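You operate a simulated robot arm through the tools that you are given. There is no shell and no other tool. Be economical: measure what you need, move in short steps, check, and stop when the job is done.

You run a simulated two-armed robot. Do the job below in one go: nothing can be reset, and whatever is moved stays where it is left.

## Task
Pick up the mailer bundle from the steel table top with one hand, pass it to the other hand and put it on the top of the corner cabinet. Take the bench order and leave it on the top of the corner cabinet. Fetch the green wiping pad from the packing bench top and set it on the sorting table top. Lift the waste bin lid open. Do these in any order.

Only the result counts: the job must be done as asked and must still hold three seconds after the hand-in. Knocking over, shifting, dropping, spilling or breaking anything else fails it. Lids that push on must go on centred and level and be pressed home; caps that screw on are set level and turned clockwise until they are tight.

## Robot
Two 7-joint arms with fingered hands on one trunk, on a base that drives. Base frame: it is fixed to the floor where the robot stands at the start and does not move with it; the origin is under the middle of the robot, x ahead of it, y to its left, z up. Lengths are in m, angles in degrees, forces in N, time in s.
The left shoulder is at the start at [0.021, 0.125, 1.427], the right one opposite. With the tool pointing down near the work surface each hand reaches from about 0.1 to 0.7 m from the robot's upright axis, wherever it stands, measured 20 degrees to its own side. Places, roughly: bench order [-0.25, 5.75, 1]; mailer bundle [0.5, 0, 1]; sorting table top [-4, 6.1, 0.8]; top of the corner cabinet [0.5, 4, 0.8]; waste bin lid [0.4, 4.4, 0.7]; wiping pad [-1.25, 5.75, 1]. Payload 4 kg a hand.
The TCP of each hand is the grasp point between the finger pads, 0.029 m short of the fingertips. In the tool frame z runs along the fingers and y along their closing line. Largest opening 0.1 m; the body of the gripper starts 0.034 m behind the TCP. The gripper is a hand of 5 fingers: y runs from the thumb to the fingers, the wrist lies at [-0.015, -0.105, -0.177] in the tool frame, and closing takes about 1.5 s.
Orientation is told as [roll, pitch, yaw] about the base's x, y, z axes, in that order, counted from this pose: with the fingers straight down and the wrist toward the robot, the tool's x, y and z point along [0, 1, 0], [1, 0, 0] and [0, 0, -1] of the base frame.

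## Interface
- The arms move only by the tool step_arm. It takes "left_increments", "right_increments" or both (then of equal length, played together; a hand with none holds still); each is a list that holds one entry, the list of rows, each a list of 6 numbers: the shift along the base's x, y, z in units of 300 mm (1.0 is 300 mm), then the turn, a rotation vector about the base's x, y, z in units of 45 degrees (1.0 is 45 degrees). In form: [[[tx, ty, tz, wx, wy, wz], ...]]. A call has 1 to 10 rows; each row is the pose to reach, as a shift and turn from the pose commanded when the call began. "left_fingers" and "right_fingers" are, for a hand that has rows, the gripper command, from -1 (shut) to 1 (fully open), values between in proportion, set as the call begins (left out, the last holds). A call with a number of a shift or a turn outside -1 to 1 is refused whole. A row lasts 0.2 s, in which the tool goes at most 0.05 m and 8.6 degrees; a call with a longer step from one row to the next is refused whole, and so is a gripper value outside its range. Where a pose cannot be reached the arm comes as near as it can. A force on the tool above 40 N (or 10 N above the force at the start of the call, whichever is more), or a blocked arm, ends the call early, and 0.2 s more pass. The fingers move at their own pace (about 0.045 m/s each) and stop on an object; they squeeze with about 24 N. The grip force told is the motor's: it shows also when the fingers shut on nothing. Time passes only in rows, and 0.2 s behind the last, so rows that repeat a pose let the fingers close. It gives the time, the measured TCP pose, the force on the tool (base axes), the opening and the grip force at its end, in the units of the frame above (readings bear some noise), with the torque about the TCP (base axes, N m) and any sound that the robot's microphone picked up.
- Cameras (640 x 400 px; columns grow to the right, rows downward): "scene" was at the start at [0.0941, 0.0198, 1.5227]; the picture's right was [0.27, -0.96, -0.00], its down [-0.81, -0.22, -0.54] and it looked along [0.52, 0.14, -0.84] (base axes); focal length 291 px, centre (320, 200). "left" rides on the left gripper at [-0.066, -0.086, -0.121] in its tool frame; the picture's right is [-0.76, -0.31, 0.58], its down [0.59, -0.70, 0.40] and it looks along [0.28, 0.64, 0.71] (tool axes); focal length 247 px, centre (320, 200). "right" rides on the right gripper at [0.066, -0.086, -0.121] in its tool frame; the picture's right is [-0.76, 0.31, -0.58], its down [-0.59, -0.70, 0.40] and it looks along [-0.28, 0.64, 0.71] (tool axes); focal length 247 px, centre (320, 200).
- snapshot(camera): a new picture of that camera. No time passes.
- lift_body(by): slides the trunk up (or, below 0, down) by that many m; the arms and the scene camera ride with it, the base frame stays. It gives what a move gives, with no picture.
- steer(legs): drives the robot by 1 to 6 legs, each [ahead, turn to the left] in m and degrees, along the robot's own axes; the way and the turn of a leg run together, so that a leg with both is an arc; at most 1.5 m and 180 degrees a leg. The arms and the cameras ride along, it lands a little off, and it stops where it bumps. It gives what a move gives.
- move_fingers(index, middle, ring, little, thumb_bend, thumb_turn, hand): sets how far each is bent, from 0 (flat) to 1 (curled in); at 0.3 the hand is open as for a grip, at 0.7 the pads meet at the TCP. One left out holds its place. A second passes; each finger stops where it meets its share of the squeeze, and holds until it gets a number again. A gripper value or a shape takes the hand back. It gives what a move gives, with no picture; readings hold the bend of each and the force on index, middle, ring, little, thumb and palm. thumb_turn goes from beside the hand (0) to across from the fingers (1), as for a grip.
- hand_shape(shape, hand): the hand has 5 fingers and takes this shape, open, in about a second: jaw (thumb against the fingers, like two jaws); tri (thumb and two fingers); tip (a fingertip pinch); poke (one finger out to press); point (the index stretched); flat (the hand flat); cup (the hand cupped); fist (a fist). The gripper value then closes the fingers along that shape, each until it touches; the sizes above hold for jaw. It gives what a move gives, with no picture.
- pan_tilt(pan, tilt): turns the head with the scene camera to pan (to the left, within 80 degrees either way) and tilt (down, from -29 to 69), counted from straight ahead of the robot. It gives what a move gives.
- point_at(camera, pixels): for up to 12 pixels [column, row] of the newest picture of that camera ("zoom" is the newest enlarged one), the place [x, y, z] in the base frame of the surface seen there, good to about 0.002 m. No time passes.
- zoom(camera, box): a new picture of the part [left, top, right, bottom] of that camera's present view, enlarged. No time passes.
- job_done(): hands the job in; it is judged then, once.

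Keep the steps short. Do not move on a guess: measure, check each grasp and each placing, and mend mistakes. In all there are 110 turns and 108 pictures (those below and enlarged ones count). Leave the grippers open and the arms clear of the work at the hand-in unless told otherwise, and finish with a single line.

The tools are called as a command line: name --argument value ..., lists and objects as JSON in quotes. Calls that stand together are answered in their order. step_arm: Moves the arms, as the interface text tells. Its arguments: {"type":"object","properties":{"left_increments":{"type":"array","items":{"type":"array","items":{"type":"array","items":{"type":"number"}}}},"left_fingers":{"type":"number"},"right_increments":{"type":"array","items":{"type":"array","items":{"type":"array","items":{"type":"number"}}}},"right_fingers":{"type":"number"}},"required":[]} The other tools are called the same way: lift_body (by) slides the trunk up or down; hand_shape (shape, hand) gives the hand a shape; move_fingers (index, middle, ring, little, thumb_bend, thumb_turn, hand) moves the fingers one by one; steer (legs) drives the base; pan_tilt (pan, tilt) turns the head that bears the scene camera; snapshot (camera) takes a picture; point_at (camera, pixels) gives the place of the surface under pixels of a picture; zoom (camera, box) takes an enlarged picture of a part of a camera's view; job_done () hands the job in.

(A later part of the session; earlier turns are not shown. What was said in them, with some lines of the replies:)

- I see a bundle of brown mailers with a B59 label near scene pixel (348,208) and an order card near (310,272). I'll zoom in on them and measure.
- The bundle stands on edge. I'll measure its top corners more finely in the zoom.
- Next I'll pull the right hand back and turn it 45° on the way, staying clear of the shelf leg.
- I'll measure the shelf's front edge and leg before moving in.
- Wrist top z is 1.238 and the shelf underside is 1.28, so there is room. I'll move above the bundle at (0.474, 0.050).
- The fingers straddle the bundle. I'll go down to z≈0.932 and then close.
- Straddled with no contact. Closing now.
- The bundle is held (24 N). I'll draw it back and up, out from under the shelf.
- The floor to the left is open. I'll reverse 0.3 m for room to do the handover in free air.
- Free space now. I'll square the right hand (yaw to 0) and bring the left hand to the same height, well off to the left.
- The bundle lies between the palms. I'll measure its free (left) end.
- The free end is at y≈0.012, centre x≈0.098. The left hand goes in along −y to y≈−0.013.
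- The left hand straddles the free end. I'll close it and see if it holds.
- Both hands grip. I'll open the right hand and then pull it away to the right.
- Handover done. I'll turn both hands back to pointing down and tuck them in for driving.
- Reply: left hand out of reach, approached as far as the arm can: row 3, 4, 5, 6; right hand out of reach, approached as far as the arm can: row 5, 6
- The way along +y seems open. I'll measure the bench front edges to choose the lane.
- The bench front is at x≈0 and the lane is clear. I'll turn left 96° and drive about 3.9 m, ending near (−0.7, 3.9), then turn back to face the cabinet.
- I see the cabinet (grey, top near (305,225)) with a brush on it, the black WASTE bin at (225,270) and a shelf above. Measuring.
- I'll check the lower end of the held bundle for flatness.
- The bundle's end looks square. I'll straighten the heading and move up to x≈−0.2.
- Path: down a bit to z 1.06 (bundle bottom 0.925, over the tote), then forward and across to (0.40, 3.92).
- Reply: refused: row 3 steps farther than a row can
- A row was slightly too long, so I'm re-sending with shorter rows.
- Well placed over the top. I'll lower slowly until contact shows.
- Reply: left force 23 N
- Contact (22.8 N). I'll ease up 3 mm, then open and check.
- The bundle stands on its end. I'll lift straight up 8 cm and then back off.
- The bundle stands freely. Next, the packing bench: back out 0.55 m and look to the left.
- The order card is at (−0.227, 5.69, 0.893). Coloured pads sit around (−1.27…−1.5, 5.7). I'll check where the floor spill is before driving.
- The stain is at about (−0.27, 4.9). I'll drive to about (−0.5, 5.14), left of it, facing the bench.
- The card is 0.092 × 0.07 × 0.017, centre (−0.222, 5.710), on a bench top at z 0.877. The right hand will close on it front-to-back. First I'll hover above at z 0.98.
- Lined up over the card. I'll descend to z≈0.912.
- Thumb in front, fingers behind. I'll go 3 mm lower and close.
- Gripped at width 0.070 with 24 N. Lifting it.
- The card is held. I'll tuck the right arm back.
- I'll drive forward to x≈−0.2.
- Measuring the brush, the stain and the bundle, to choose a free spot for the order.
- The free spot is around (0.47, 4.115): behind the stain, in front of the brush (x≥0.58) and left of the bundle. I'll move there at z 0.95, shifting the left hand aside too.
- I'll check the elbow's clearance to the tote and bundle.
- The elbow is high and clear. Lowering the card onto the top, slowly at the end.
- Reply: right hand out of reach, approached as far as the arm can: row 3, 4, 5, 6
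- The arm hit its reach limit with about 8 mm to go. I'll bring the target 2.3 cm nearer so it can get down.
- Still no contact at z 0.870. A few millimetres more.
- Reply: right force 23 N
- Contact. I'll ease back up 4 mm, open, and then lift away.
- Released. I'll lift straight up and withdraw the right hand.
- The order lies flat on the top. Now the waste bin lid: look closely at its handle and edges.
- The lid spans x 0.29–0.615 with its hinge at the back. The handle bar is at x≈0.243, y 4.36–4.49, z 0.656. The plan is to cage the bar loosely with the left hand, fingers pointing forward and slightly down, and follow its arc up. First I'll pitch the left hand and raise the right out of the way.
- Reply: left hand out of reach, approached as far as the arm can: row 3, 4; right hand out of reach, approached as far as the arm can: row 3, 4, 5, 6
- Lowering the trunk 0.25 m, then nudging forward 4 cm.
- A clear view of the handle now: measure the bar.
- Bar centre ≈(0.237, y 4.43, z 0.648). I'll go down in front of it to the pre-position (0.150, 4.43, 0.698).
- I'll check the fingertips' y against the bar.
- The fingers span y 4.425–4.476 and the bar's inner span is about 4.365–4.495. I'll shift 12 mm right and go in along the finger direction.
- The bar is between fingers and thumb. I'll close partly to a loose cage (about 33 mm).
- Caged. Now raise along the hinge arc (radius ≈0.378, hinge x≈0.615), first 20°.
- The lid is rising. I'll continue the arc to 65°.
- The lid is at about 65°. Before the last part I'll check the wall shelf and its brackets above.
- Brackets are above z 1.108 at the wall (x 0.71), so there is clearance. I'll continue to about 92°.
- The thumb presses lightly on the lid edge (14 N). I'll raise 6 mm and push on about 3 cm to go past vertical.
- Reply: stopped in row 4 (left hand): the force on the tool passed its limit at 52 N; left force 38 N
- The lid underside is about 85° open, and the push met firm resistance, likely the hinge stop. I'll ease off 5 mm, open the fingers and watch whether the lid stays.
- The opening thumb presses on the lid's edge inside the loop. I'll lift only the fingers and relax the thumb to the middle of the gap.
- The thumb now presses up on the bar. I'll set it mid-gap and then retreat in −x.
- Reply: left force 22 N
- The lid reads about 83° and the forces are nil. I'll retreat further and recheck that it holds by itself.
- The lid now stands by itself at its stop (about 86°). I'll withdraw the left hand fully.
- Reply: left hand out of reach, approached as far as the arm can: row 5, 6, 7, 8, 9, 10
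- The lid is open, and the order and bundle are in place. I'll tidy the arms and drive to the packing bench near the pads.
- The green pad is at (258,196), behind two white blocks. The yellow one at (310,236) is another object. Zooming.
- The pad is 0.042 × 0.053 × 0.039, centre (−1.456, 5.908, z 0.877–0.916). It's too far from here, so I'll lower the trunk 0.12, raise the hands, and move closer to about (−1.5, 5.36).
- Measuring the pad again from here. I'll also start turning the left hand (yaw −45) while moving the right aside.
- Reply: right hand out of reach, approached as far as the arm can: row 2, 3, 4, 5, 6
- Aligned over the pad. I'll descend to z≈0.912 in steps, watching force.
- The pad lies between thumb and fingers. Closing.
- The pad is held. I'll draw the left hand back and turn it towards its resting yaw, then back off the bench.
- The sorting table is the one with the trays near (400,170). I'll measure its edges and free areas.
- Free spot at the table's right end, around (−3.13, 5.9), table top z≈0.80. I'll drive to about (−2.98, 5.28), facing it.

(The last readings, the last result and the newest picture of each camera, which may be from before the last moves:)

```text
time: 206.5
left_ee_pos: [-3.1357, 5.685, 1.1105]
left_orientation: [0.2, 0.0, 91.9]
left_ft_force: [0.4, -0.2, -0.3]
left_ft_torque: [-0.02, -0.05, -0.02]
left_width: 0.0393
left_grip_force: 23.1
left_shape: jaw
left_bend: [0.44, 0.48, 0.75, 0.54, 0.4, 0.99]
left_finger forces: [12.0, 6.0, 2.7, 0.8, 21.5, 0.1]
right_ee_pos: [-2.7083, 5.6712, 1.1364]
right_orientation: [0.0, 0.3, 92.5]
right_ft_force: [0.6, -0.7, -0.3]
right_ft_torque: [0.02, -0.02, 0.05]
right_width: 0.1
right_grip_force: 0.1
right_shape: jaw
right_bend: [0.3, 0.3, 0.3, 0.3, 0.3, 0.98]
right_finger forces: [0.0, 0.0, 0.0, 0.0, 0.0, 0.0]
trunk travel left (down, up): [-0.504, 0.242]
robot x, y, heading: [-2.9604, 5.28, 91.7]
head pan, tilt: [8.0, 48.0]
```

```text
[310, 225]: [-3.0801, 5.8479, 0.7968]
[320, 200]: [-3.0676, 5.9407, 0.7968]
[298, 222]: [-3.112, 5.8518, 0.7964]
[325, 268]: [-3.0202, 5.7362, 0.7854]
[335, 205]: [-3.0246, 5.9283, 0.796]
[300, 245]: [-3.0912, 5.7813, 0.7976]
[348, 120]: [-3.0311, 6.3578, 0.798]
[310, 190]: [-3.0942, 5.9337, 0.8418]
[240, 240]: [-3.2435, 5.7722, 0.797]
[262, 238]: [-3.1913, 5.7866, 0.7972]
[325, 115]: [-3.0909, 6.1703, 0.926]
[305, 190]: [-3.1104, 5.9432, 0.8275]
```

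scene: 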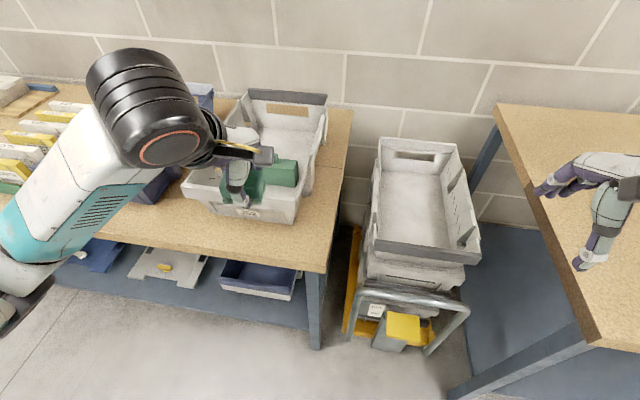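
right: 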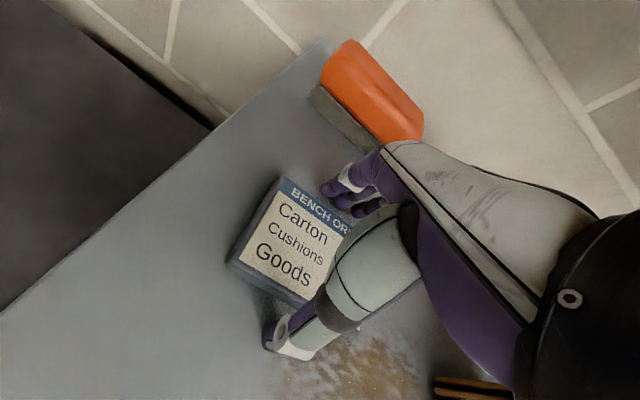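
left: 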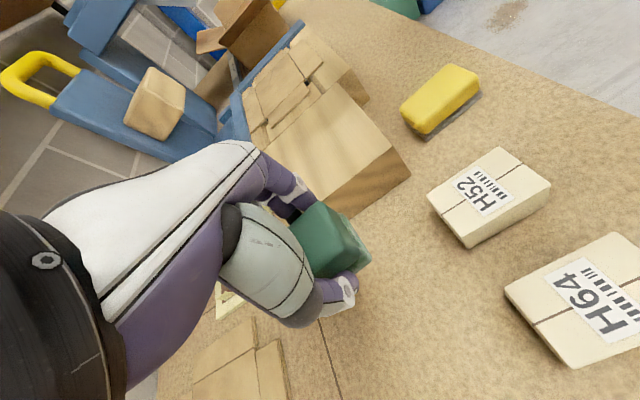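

The free area is the front-right corner. I'll check the tray's top rim in front, since it may overhang.

zoom --camera "scene" --box '[170, 120, 360, 290]'

point_at --camera "zoom" --pixels '[[440, 330], [440, 260], [430, 240], [420, 300], [350, 335], [300, 330], [445, 200], [200, 300], [470, 230], [260, 345]]'

```text
2.35 times, centred on (265, 205) of scene
```

zoom: 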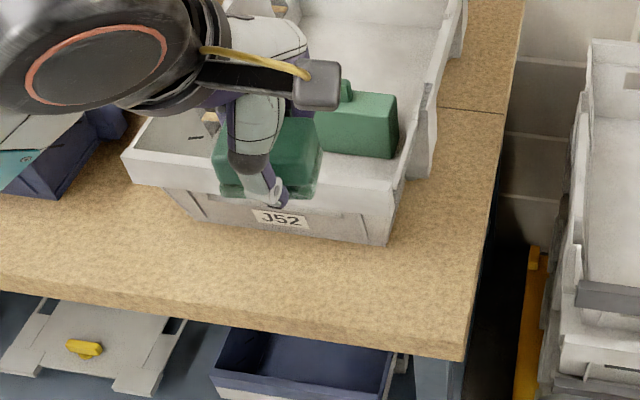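

```text
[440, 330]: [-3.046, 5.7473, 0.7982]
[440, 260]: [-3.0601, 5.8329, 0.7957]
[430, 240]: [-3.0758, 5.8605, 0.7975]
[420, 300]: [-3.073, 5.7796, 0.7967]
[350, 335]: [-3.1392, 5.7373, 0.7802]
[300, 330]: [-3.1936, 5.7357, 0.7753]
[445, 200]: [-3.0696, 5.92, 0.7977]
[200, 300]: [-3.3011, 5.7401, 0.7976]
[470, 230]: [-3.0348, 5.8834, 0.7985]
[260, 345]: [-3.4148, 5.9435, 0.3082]
```

point_at --camera "zoom" --pixels '[[396, 188], [390, 215], [350, 205], [310, 200], [170, 178], [405, 170], [425, 170], [432, 120], [387, 243], [432, 85], [150, 165]]'

```text
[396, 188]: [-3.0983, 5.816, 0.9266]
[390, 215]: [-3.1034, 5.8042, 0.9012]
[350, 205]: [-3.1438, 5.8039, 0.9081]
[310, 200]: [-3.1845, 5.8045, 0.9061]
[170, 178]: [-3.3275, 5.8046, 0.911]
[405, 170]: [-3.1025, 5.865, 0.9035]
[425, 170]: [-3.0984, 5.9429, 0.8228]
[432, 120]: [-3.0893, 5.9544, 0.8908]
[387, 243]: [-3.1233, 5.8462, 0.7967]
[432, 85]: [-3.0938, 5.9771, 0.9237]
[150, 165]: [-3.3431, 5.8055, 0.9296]
```

The tray rim overhangs to y 5.804 and x −3.098. A hand yaw of about 45° at (−3.054, 5.767) clears its corner by about 2 cm, with the pad fully on the table. First I'll position above.

step_arm --left_increments '[[[0.05, 0.03, 0, 0, 0, -0.18], [0.1, 0.08, 0, 0, 0, -0.36], [0.15, 0.13, 0, 0, 0, -0.54], [0.2, 0.18, 0, 0, 0, -0.72], [0.25, 0.23, -0.08, 0, 0, -0.9], [0.273, 0.273, -0.18, 0, 0, -1], [0.273, 0.273, -0.3, 0, 0, -1]]]'

snapshot --camera "scene"

snapshot --camera "left"

```text
time: 208.1
left_ee_pos: [-3.0526, 5.7678, 1.0203]
left_orientation: [0.1, -0.1, 46.8]
left_ft_force: [0.0, -0.4, -0.5]
left_ft_torque: [0.0, -0.01, 0.0]
left_width: 0.0391
left_grip_force: 24.2
left_shape: jaw
left_bend: [0.44, 0.48, 0.75, 0.54, 0.4, 0.99]
left_finger forces: [12.0, 6.0, 2.8, 0.9, 21.5, 0.0]
right_ee_pos: [-2.7083, 5.6701, 1.1372]
right_orientation: [0.0, 0.1, 92.4]
right_ft_force: [-0.1, -0.6, 0.2]
right_ft_torque: [0.02, -0.04, 0.01]
right_width: 0.1001
right_grip_force: 0.0
right_shape: jaw
right_bend: [0.3, 0.3, 0.3, 0.3, 0.3, 0.98]
right_finger forces: [0.1, 0.0, 0.1, 0.0, 0.1, 0.1]
trunk travel left (down, up): [-0.504, 0.242]
robot x, y, heading: [-2.9622, 5.2787, 91.7]
head pan, tilt: [8.0, 48.0]
```

```text
24 pictures are left
```

scene: 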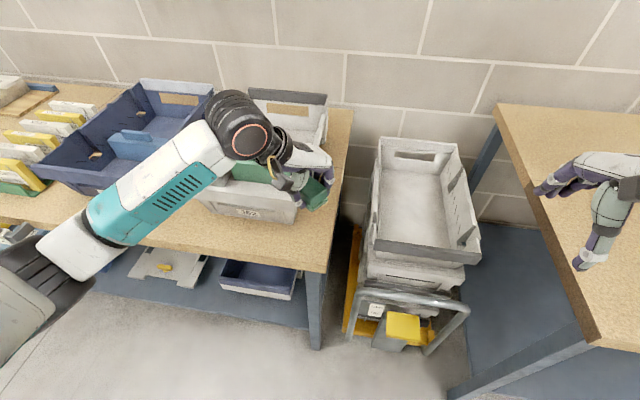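

```text
23 pictures are left
```

left: 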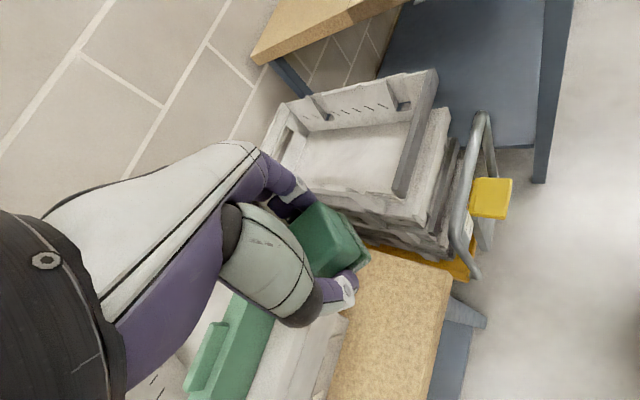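

I'll descend to z≈0.90 and check clearance from the rim.

step_arm --left_increments '[[[0, 0, -0.12, 0, 0, 0], [0, 0, -0.24, 0, 0, 0], [0, 0, -0.34, 0, 0, 0], [0, 0, -0.4, 0, 0, 0]]]'

zoom --camera "scene" --box '[220, 120, 380, 280]'

snapshot --camera "left"

```text
time: 209.1
left_ee_pos: [-3.053, 5.7672, 0.9019]
left_orientation: [0.2, 0.0, 46.9]
left_ft_force: [-0.6, 0.2, -0.6]
left_ft_torque: [0.02, -0.02, -0.01]
left_width: 0.039
left_grip_force: 23.7
left_shape: jaw
left_bend: [0.44, 0.48, 0.75, 0.54, 0.4, 0.99]
left_finger forces: [12.1, 6.1, 2.7, 0.7, 21.5, 0.1]
right_ee_pos: [-2.709, 5.67, 1.1368]
right_orientation: [0.0, 0.1, 92.5]
right_ft_force: [0.5, 0.6, 0.6]
right_ft_torque: [-0.04, -0.02, 0.0]
right_width: 0.0998
right_grip_force: 0.0
right_shape: jaw
right_bend: [0.3, 0.3, 0.3, 0.3, 0.3, 0.98]
right_finger forces: [0.0, 0.0, 0.0, 0.0, 0.0, 0.0]
trunk travel left (down, up): [-0.504, 0.242]
robot x, y, heading: [-2.9566, 5.2796, 91.7]
head pan, tilt: [8.0, 48.0]
```

```text
2.50 times, centred on (300, 200) of scene
```

zoom: 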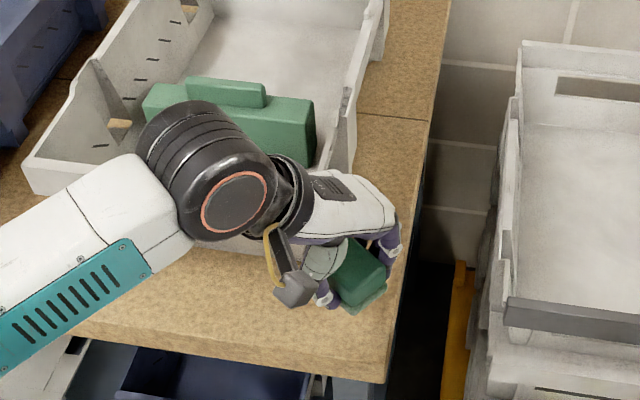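

```text
21 pictures are left
```

left: 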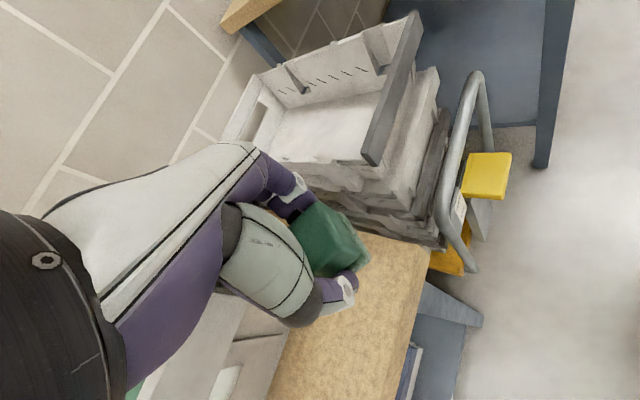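

Clear of the rim. I'll shift 6 mm away from the table's right edge and lower slowly towards z≈0.834.

step_arm --left_increments '[[[-0.02, -0.005, -0.06, 0, 0, 0], [-0.02, -0.005, -0.12, 0, 0, 0], [-0.02, -0.005, -0.17, 0, 0, 0], [-0.02, -0.005, -0.2, 0, 0, 0], [-0.02, -0.005, -0.218, 0, 0, 0]]]'

zoom --camera "scene" --box '[220, 120, 380, 280]'

```text
time: 210.3
left_ee_pos: [-3.0593, 5.7648, 0.8362]
left_orientation: [0.1, 0.0, 46.9]
left_ft_force: [0.2, 0.3, -1.1]
left_ft_torque: [-0.02, 0.03, 0.03]
left_width: 0.0392
left_grip_force: 23.4
left_shape: jaw
left_bend: [0.44, 0.48, 0.75, 0.54, 0.4, 0.99]
left_finger forces: [12.0, 6.0, 2.8, 0.7, 21.6, 0.1]
right_ee_pos: [-2.7079, 5.6698, 1.1375]
right_orientation: [0.0, 0.1, 92.5]
right_ft_force: [0.3, 0.4, 0.9]
right_ft_torque: [0.0, 0.01, -0.01]
right_width: 0.1
right_grip_force: 0.0
right_shape: jaw
right_bend: [0.3, 0.3, 0.3, 0.3, 0.3, 0.98]
right_finger forces: [0.0, 0.0, 0.0, 0.0, 0.1, 0.1]
trunk travel left (down, up): [-0.504, 0.242]
robot x, y, heading: [-2.9605, 5.2768, 91.6]
head pan, tilt: [8.0, 48.0]
```

```text
2.50 times, centred on (300, 200) of scene
```

zoom: 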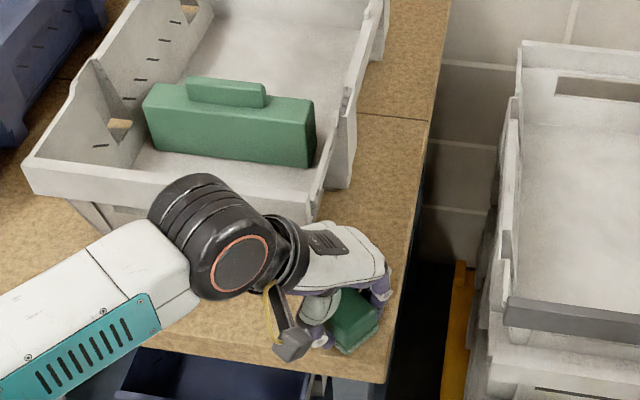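

A few millimetres more to contact.

step_arm --left_increments '[[[0, 0, -0.006, 0, 0, 0], [0, 0, -0.011, 0, 0, 0], [0, 0, -0.015, 0, 0, 0]]]'

```text
time: 211.1
left_ee_pos: [-3.0599, 5.7649, 0.8328]
left_orientation: [0.2, -0.2, 46.9]
left_ft_force: [0.4, -2.1, 6.9]
left_ft_torque: [0.07, 0.03, -0.02]
left_width: 0.0391
left_grip_force: 24.1
left_shape: jaw
left_bend: [0.44, 0.48, 0.75, 0.54, 0.4, 0.99]
left_finger forces: [11.9, 6.1, 3.4, 0.6, 22.8, 0.0]
right_ee_pos: [-2.708, 5.6702, 1.1365]
right_orientation: [0.0, 0.0, 92.5]
right_ft_force: [-0.4, 0.2, -0.2]
right_ft_torque: [0.0, 0.03, -0.02]
right_width: 0.0998
right_grip_force: 0.1
right_shape: jaw
right_bend: [0.3, 0.3, 0.3, 0.3, 0.3, 0.98]
right_finger forces: [0.1, 0.1, 0.0, 0.0, 0.0, 0.1]
trunk travel left (down, up): [-0.504, 0.242]
robot x, y, heading: [-2.9599, 5.2823, 91.7]
head pan, tilt: [8.0, 48.0]
```

Contact at 7 N. I'll open partly (about 70 mm, to spare the rim) and lift straight up.

step_arm --left_increments '[[[0, 0, 0.002, 0, 0, 0], [0, 0, 0.002, 0, 0, 0], [0, 0, 0.002, 0, 0, 0], [0, 0, 0.002, 0, 0, 0], [0, 0, 0.002, 0, 0, 0]]]' --left_fingers 0.4

step_arm --left_increments '[[[0, 0, 0.08, 0, 0, 0], [0, 0, 0.18, 0, 0, 0], [0, 0, 0.3, 0, 0, 0], [0, 0, 0.42, 0, 0, 0], [0, 0, 0.56, 0, 0, 0], [0, 0, 0.7, 0, 0, 0], [-0.08, -0.06, 0.8, 0, 0, 0], [-0.2, -0.14, 0.85, 0, 0, 0]]]'

zoom --camera "scene" --box '[220, 150, 380, 290]'

```text
time: 212.3
left_ee_pos: [-3.0592, 5.7643, 0.8313]
left_orientation: [0.0, -0.1, 46.9]
left_ft_force: [-0.6, -0.3, 0.2]
left_ft_torque: [-0.03, 0.03, 0.03]
left_width: 0.0697
left_grip_force: 0.1
left_shape: jaw
left_bend: [0.41, 0.36, 0.26, 0.41, 0.31, 0.99]
left_finger forces: [0.1, 0.1, 0.0, 0.0, 0.0, 0.0]
right_ee_pos: [-2.7096, 5.67, 1.1362]
right_orientation: [0.0, 0.2, 92.5]
right_ft_force: [-0.4, 0.2, 0.2]
right_ft_torque: [-0.02, 0.0, -0.01]
right_width: 0.1
right_grip_force: 0.0
right_shape: jaw
right_bend: [0.3, 0.3, 0.3, 0.3, 0.3, 0.98]
right_finger forces: [0.0, 0.0, 0.2, 0.0, 0.0, 0.1]
trunk travel left (down, up): [-0.504, 0.242]
robot x, y, heading: [-2.9596, 5.2818, 91.6]
head pan, tilt: [8.0, 48.0]
```

```text
time: 214.1
left_ee_pos: [-3.1208, 5.7234, 1.0867]
left_orientation: [0.0, 0.0, 46.9]
left_ft_force: [0.3, -0.6, 0.6]
left_ft_torque: [0.0, -0.05, 0.0]
left_width: 0.0698
left_grip_force: 0.1
left_shape: jaw
left_bend: [0.41, 0.35, 0.26, 0.41, 0.3, 0.99]
left_finger forces: [0.0, 0.0, 0.0, 0.0, 0.0, 0.0]
right_ee_pos: [-2.7088, 5.6691, 1.137]
right_orientation: [0.0, 0.1, 92.6]
right_ft_force: [-0.8, -1.3, -0.6]
right_ft_torque: [0.01, 0.0, 0.0]
right_width: 0.1
right_grip_force: 0.0
right_shape: jaw
right_bend: [0.3, 0.3, 0.3, 0.3, 0.3, 0.98]
right_finger forces: [0.0, 0.0, 0.0, 0.0, 0.0, 0.1]
trunk travel left (down, up): [-0.504, 0.242]
robot x, y, heading: [-2.9598, 5.283, 91.6]
head pan, tilt: [8.0, 48.0]
```

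```text
2.86 times, centred on (300, 220) of scene
```

zoom: 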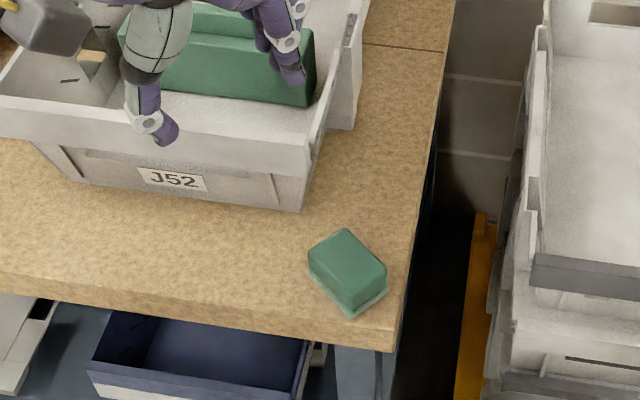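

The pad is fully on the table. I'll open the left hand fully, back away, and turn to verify the lid and cabinet from here.

step_arm --left_increments '[[[0, -0.05, 0, 0, 0, 0], [0, -0.1, 0, 0, 0, 0], [0, -0.15, 0, 0, 0, 0], [0, -0.2, 0, 0, 0, 0]]]' --left_fingers 1

steer --legs '[[-0.6, 0], [0, -60]]'

pan_tilt --pan -38 --tilt 10

snapshot --camera "scene"

zoom --camera "scene" --box '[240, 160, 400, 260]'

```text
time: 215.1
left_ee_pos: [-3.1207, 5.6613, 1.0857]
left_orientation: [0.0, 0.0, 47.0]
left_ft_force: [0.8, -0.2, -0.1]
left_ft_torque: [-0.01, 0.0, 0.02]
left_width: 0.0996
left_grip_force: 0.1
left_shape: jaw
left_bend: [0.3, 0.3, 0.3, 0.3, 0.3, 0.98]
left_finger forces: [0.0, 0.0, 0.1, 0.0, 0.0, 0.1]
right_ee_pos: [-2.7073, 5.6686, 1.1369]
right_orientation: [0.0, 0.1, 92.5]
right_ft_force: [-0.8, -1.0, -0.7]
right_ft_torque: [0.01, -0.01, 0.02]
right_width: 0.0998
right_grip_force: 0.1
right_shape: jaw
right_bend: [0.3, 0.3, 0.3, 0.3, 0.3, 0.98]
right_finger forces: [0.0, 0.0, 0.0, 0.1, 0.1, 0.1]
trunk travel left (down, up): [-0.504, 0.242]
robot x, y, heading: [-2.9635, 5.2792, 91.8]
head pan, tilt: [8.0, 48.0]
```

```text
time: 221.2
left_ee_pos: [-2.6911, 5.0213, 1.0863]
left_orientation: [0.1, 0.0, -13.2]
left_ft_force: [0.2, 0.9, -0.3]
left_ft_torque: [-0.03, 0.01, 0.02]
left_width: 0.0999
left_grip_force: 0.0
left_shape: jaw
left_bend: [0.3, 0.3, 0.3, 0.3, 0.3, 0.98]
left_finger forces: [0.0, 0.1, 0.0, 0.0, 0.1, 0.0]
right_ee_pos: [-2.4799, 4.6687, 1.136]
right_orientation: [0.0, 0.1, 32.3]
right_ft_force: [-0.1, -0.8, 0.2]
right_ft_torque: [-0.02, 0.03, 0.01]
right_width: 0.0996
right_grip_force: 0.1
right_shape: jaw
right_bend: [0.3, 0.3, 0.3, 0.3, 0.3, 0.98]
right_finger forces: [0.0, 0.0, 0.1, 0.0, 0.0, 0.0]
trunk travel left (down, up): [-0.504, 0.242]
robot x, y, heading: [-2.9442, 4.6933, 31.5]
head pan, tilt: [8.0, 48.0]
```

```text
time: 222.3
left_ee_pos: [-2.6914, 5.0213, 1.0866]
left_orientation: [0.1, 0.1, -13.3]
left_ft_force: [-1.0, 0.6, -0.5]
left_ft_torque: [-0.02, -0.02, -0.02]
left_width: 0.0998
left_grip_force: 0.1
left_shape: jaw
left_bend: [0.3, 0.3, 0.3, 0.3, 0.3, 0.98]
left_finger forces: [0.0, 0.0, 0.0, 0.1, 0.0, 0.1]
right_ee_pos: [-2.4799, 4.6675, 1.1375]
right_orientation: [0.0, 0.2, 32.4]
right_ft_force: [-0.2, -0.5, 1.1]
right_ft_torque: [0.0, 0.02, -0.02]
right_width: 0.0997
right_grip_force: 0.0
right_shape: jaw
right_bend: [0.3, 0.3, 0.3, 0.3, 0.3, 0.98]
right_finger forces: [0.1, 0.0, 0.0, 0.0, 0.1, 0.1]
trunk travel left (down, up): [-0.504, 0.242]
robot x, y, heading: [-2.9449, 4.6915, 31.6]
head pan, tilt: [-38.0, 10.0]
```

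```text
18 pictures are left
```

scene: 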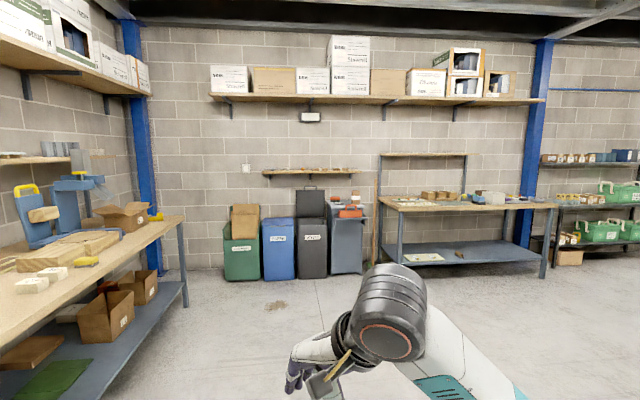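

```text
4.00 times, centred on (320, 210) of scene
```

zoom: 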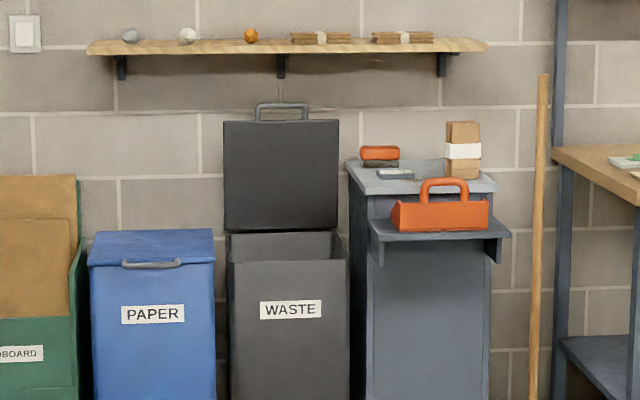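

The lid is still open, the bundle and the order are on the cabinet, the pad is on the sorting table, and both hands are open and clear. Handing in.

job_done

```text
The job is handed in.
```

I finished all four tasks and handed the job in: the mailer bundle was passed from right hand to left and stands on the corner cabinet, the bench order lies beside it, the green wiping pad is on the sorting table, and the waste bin lid stands open.
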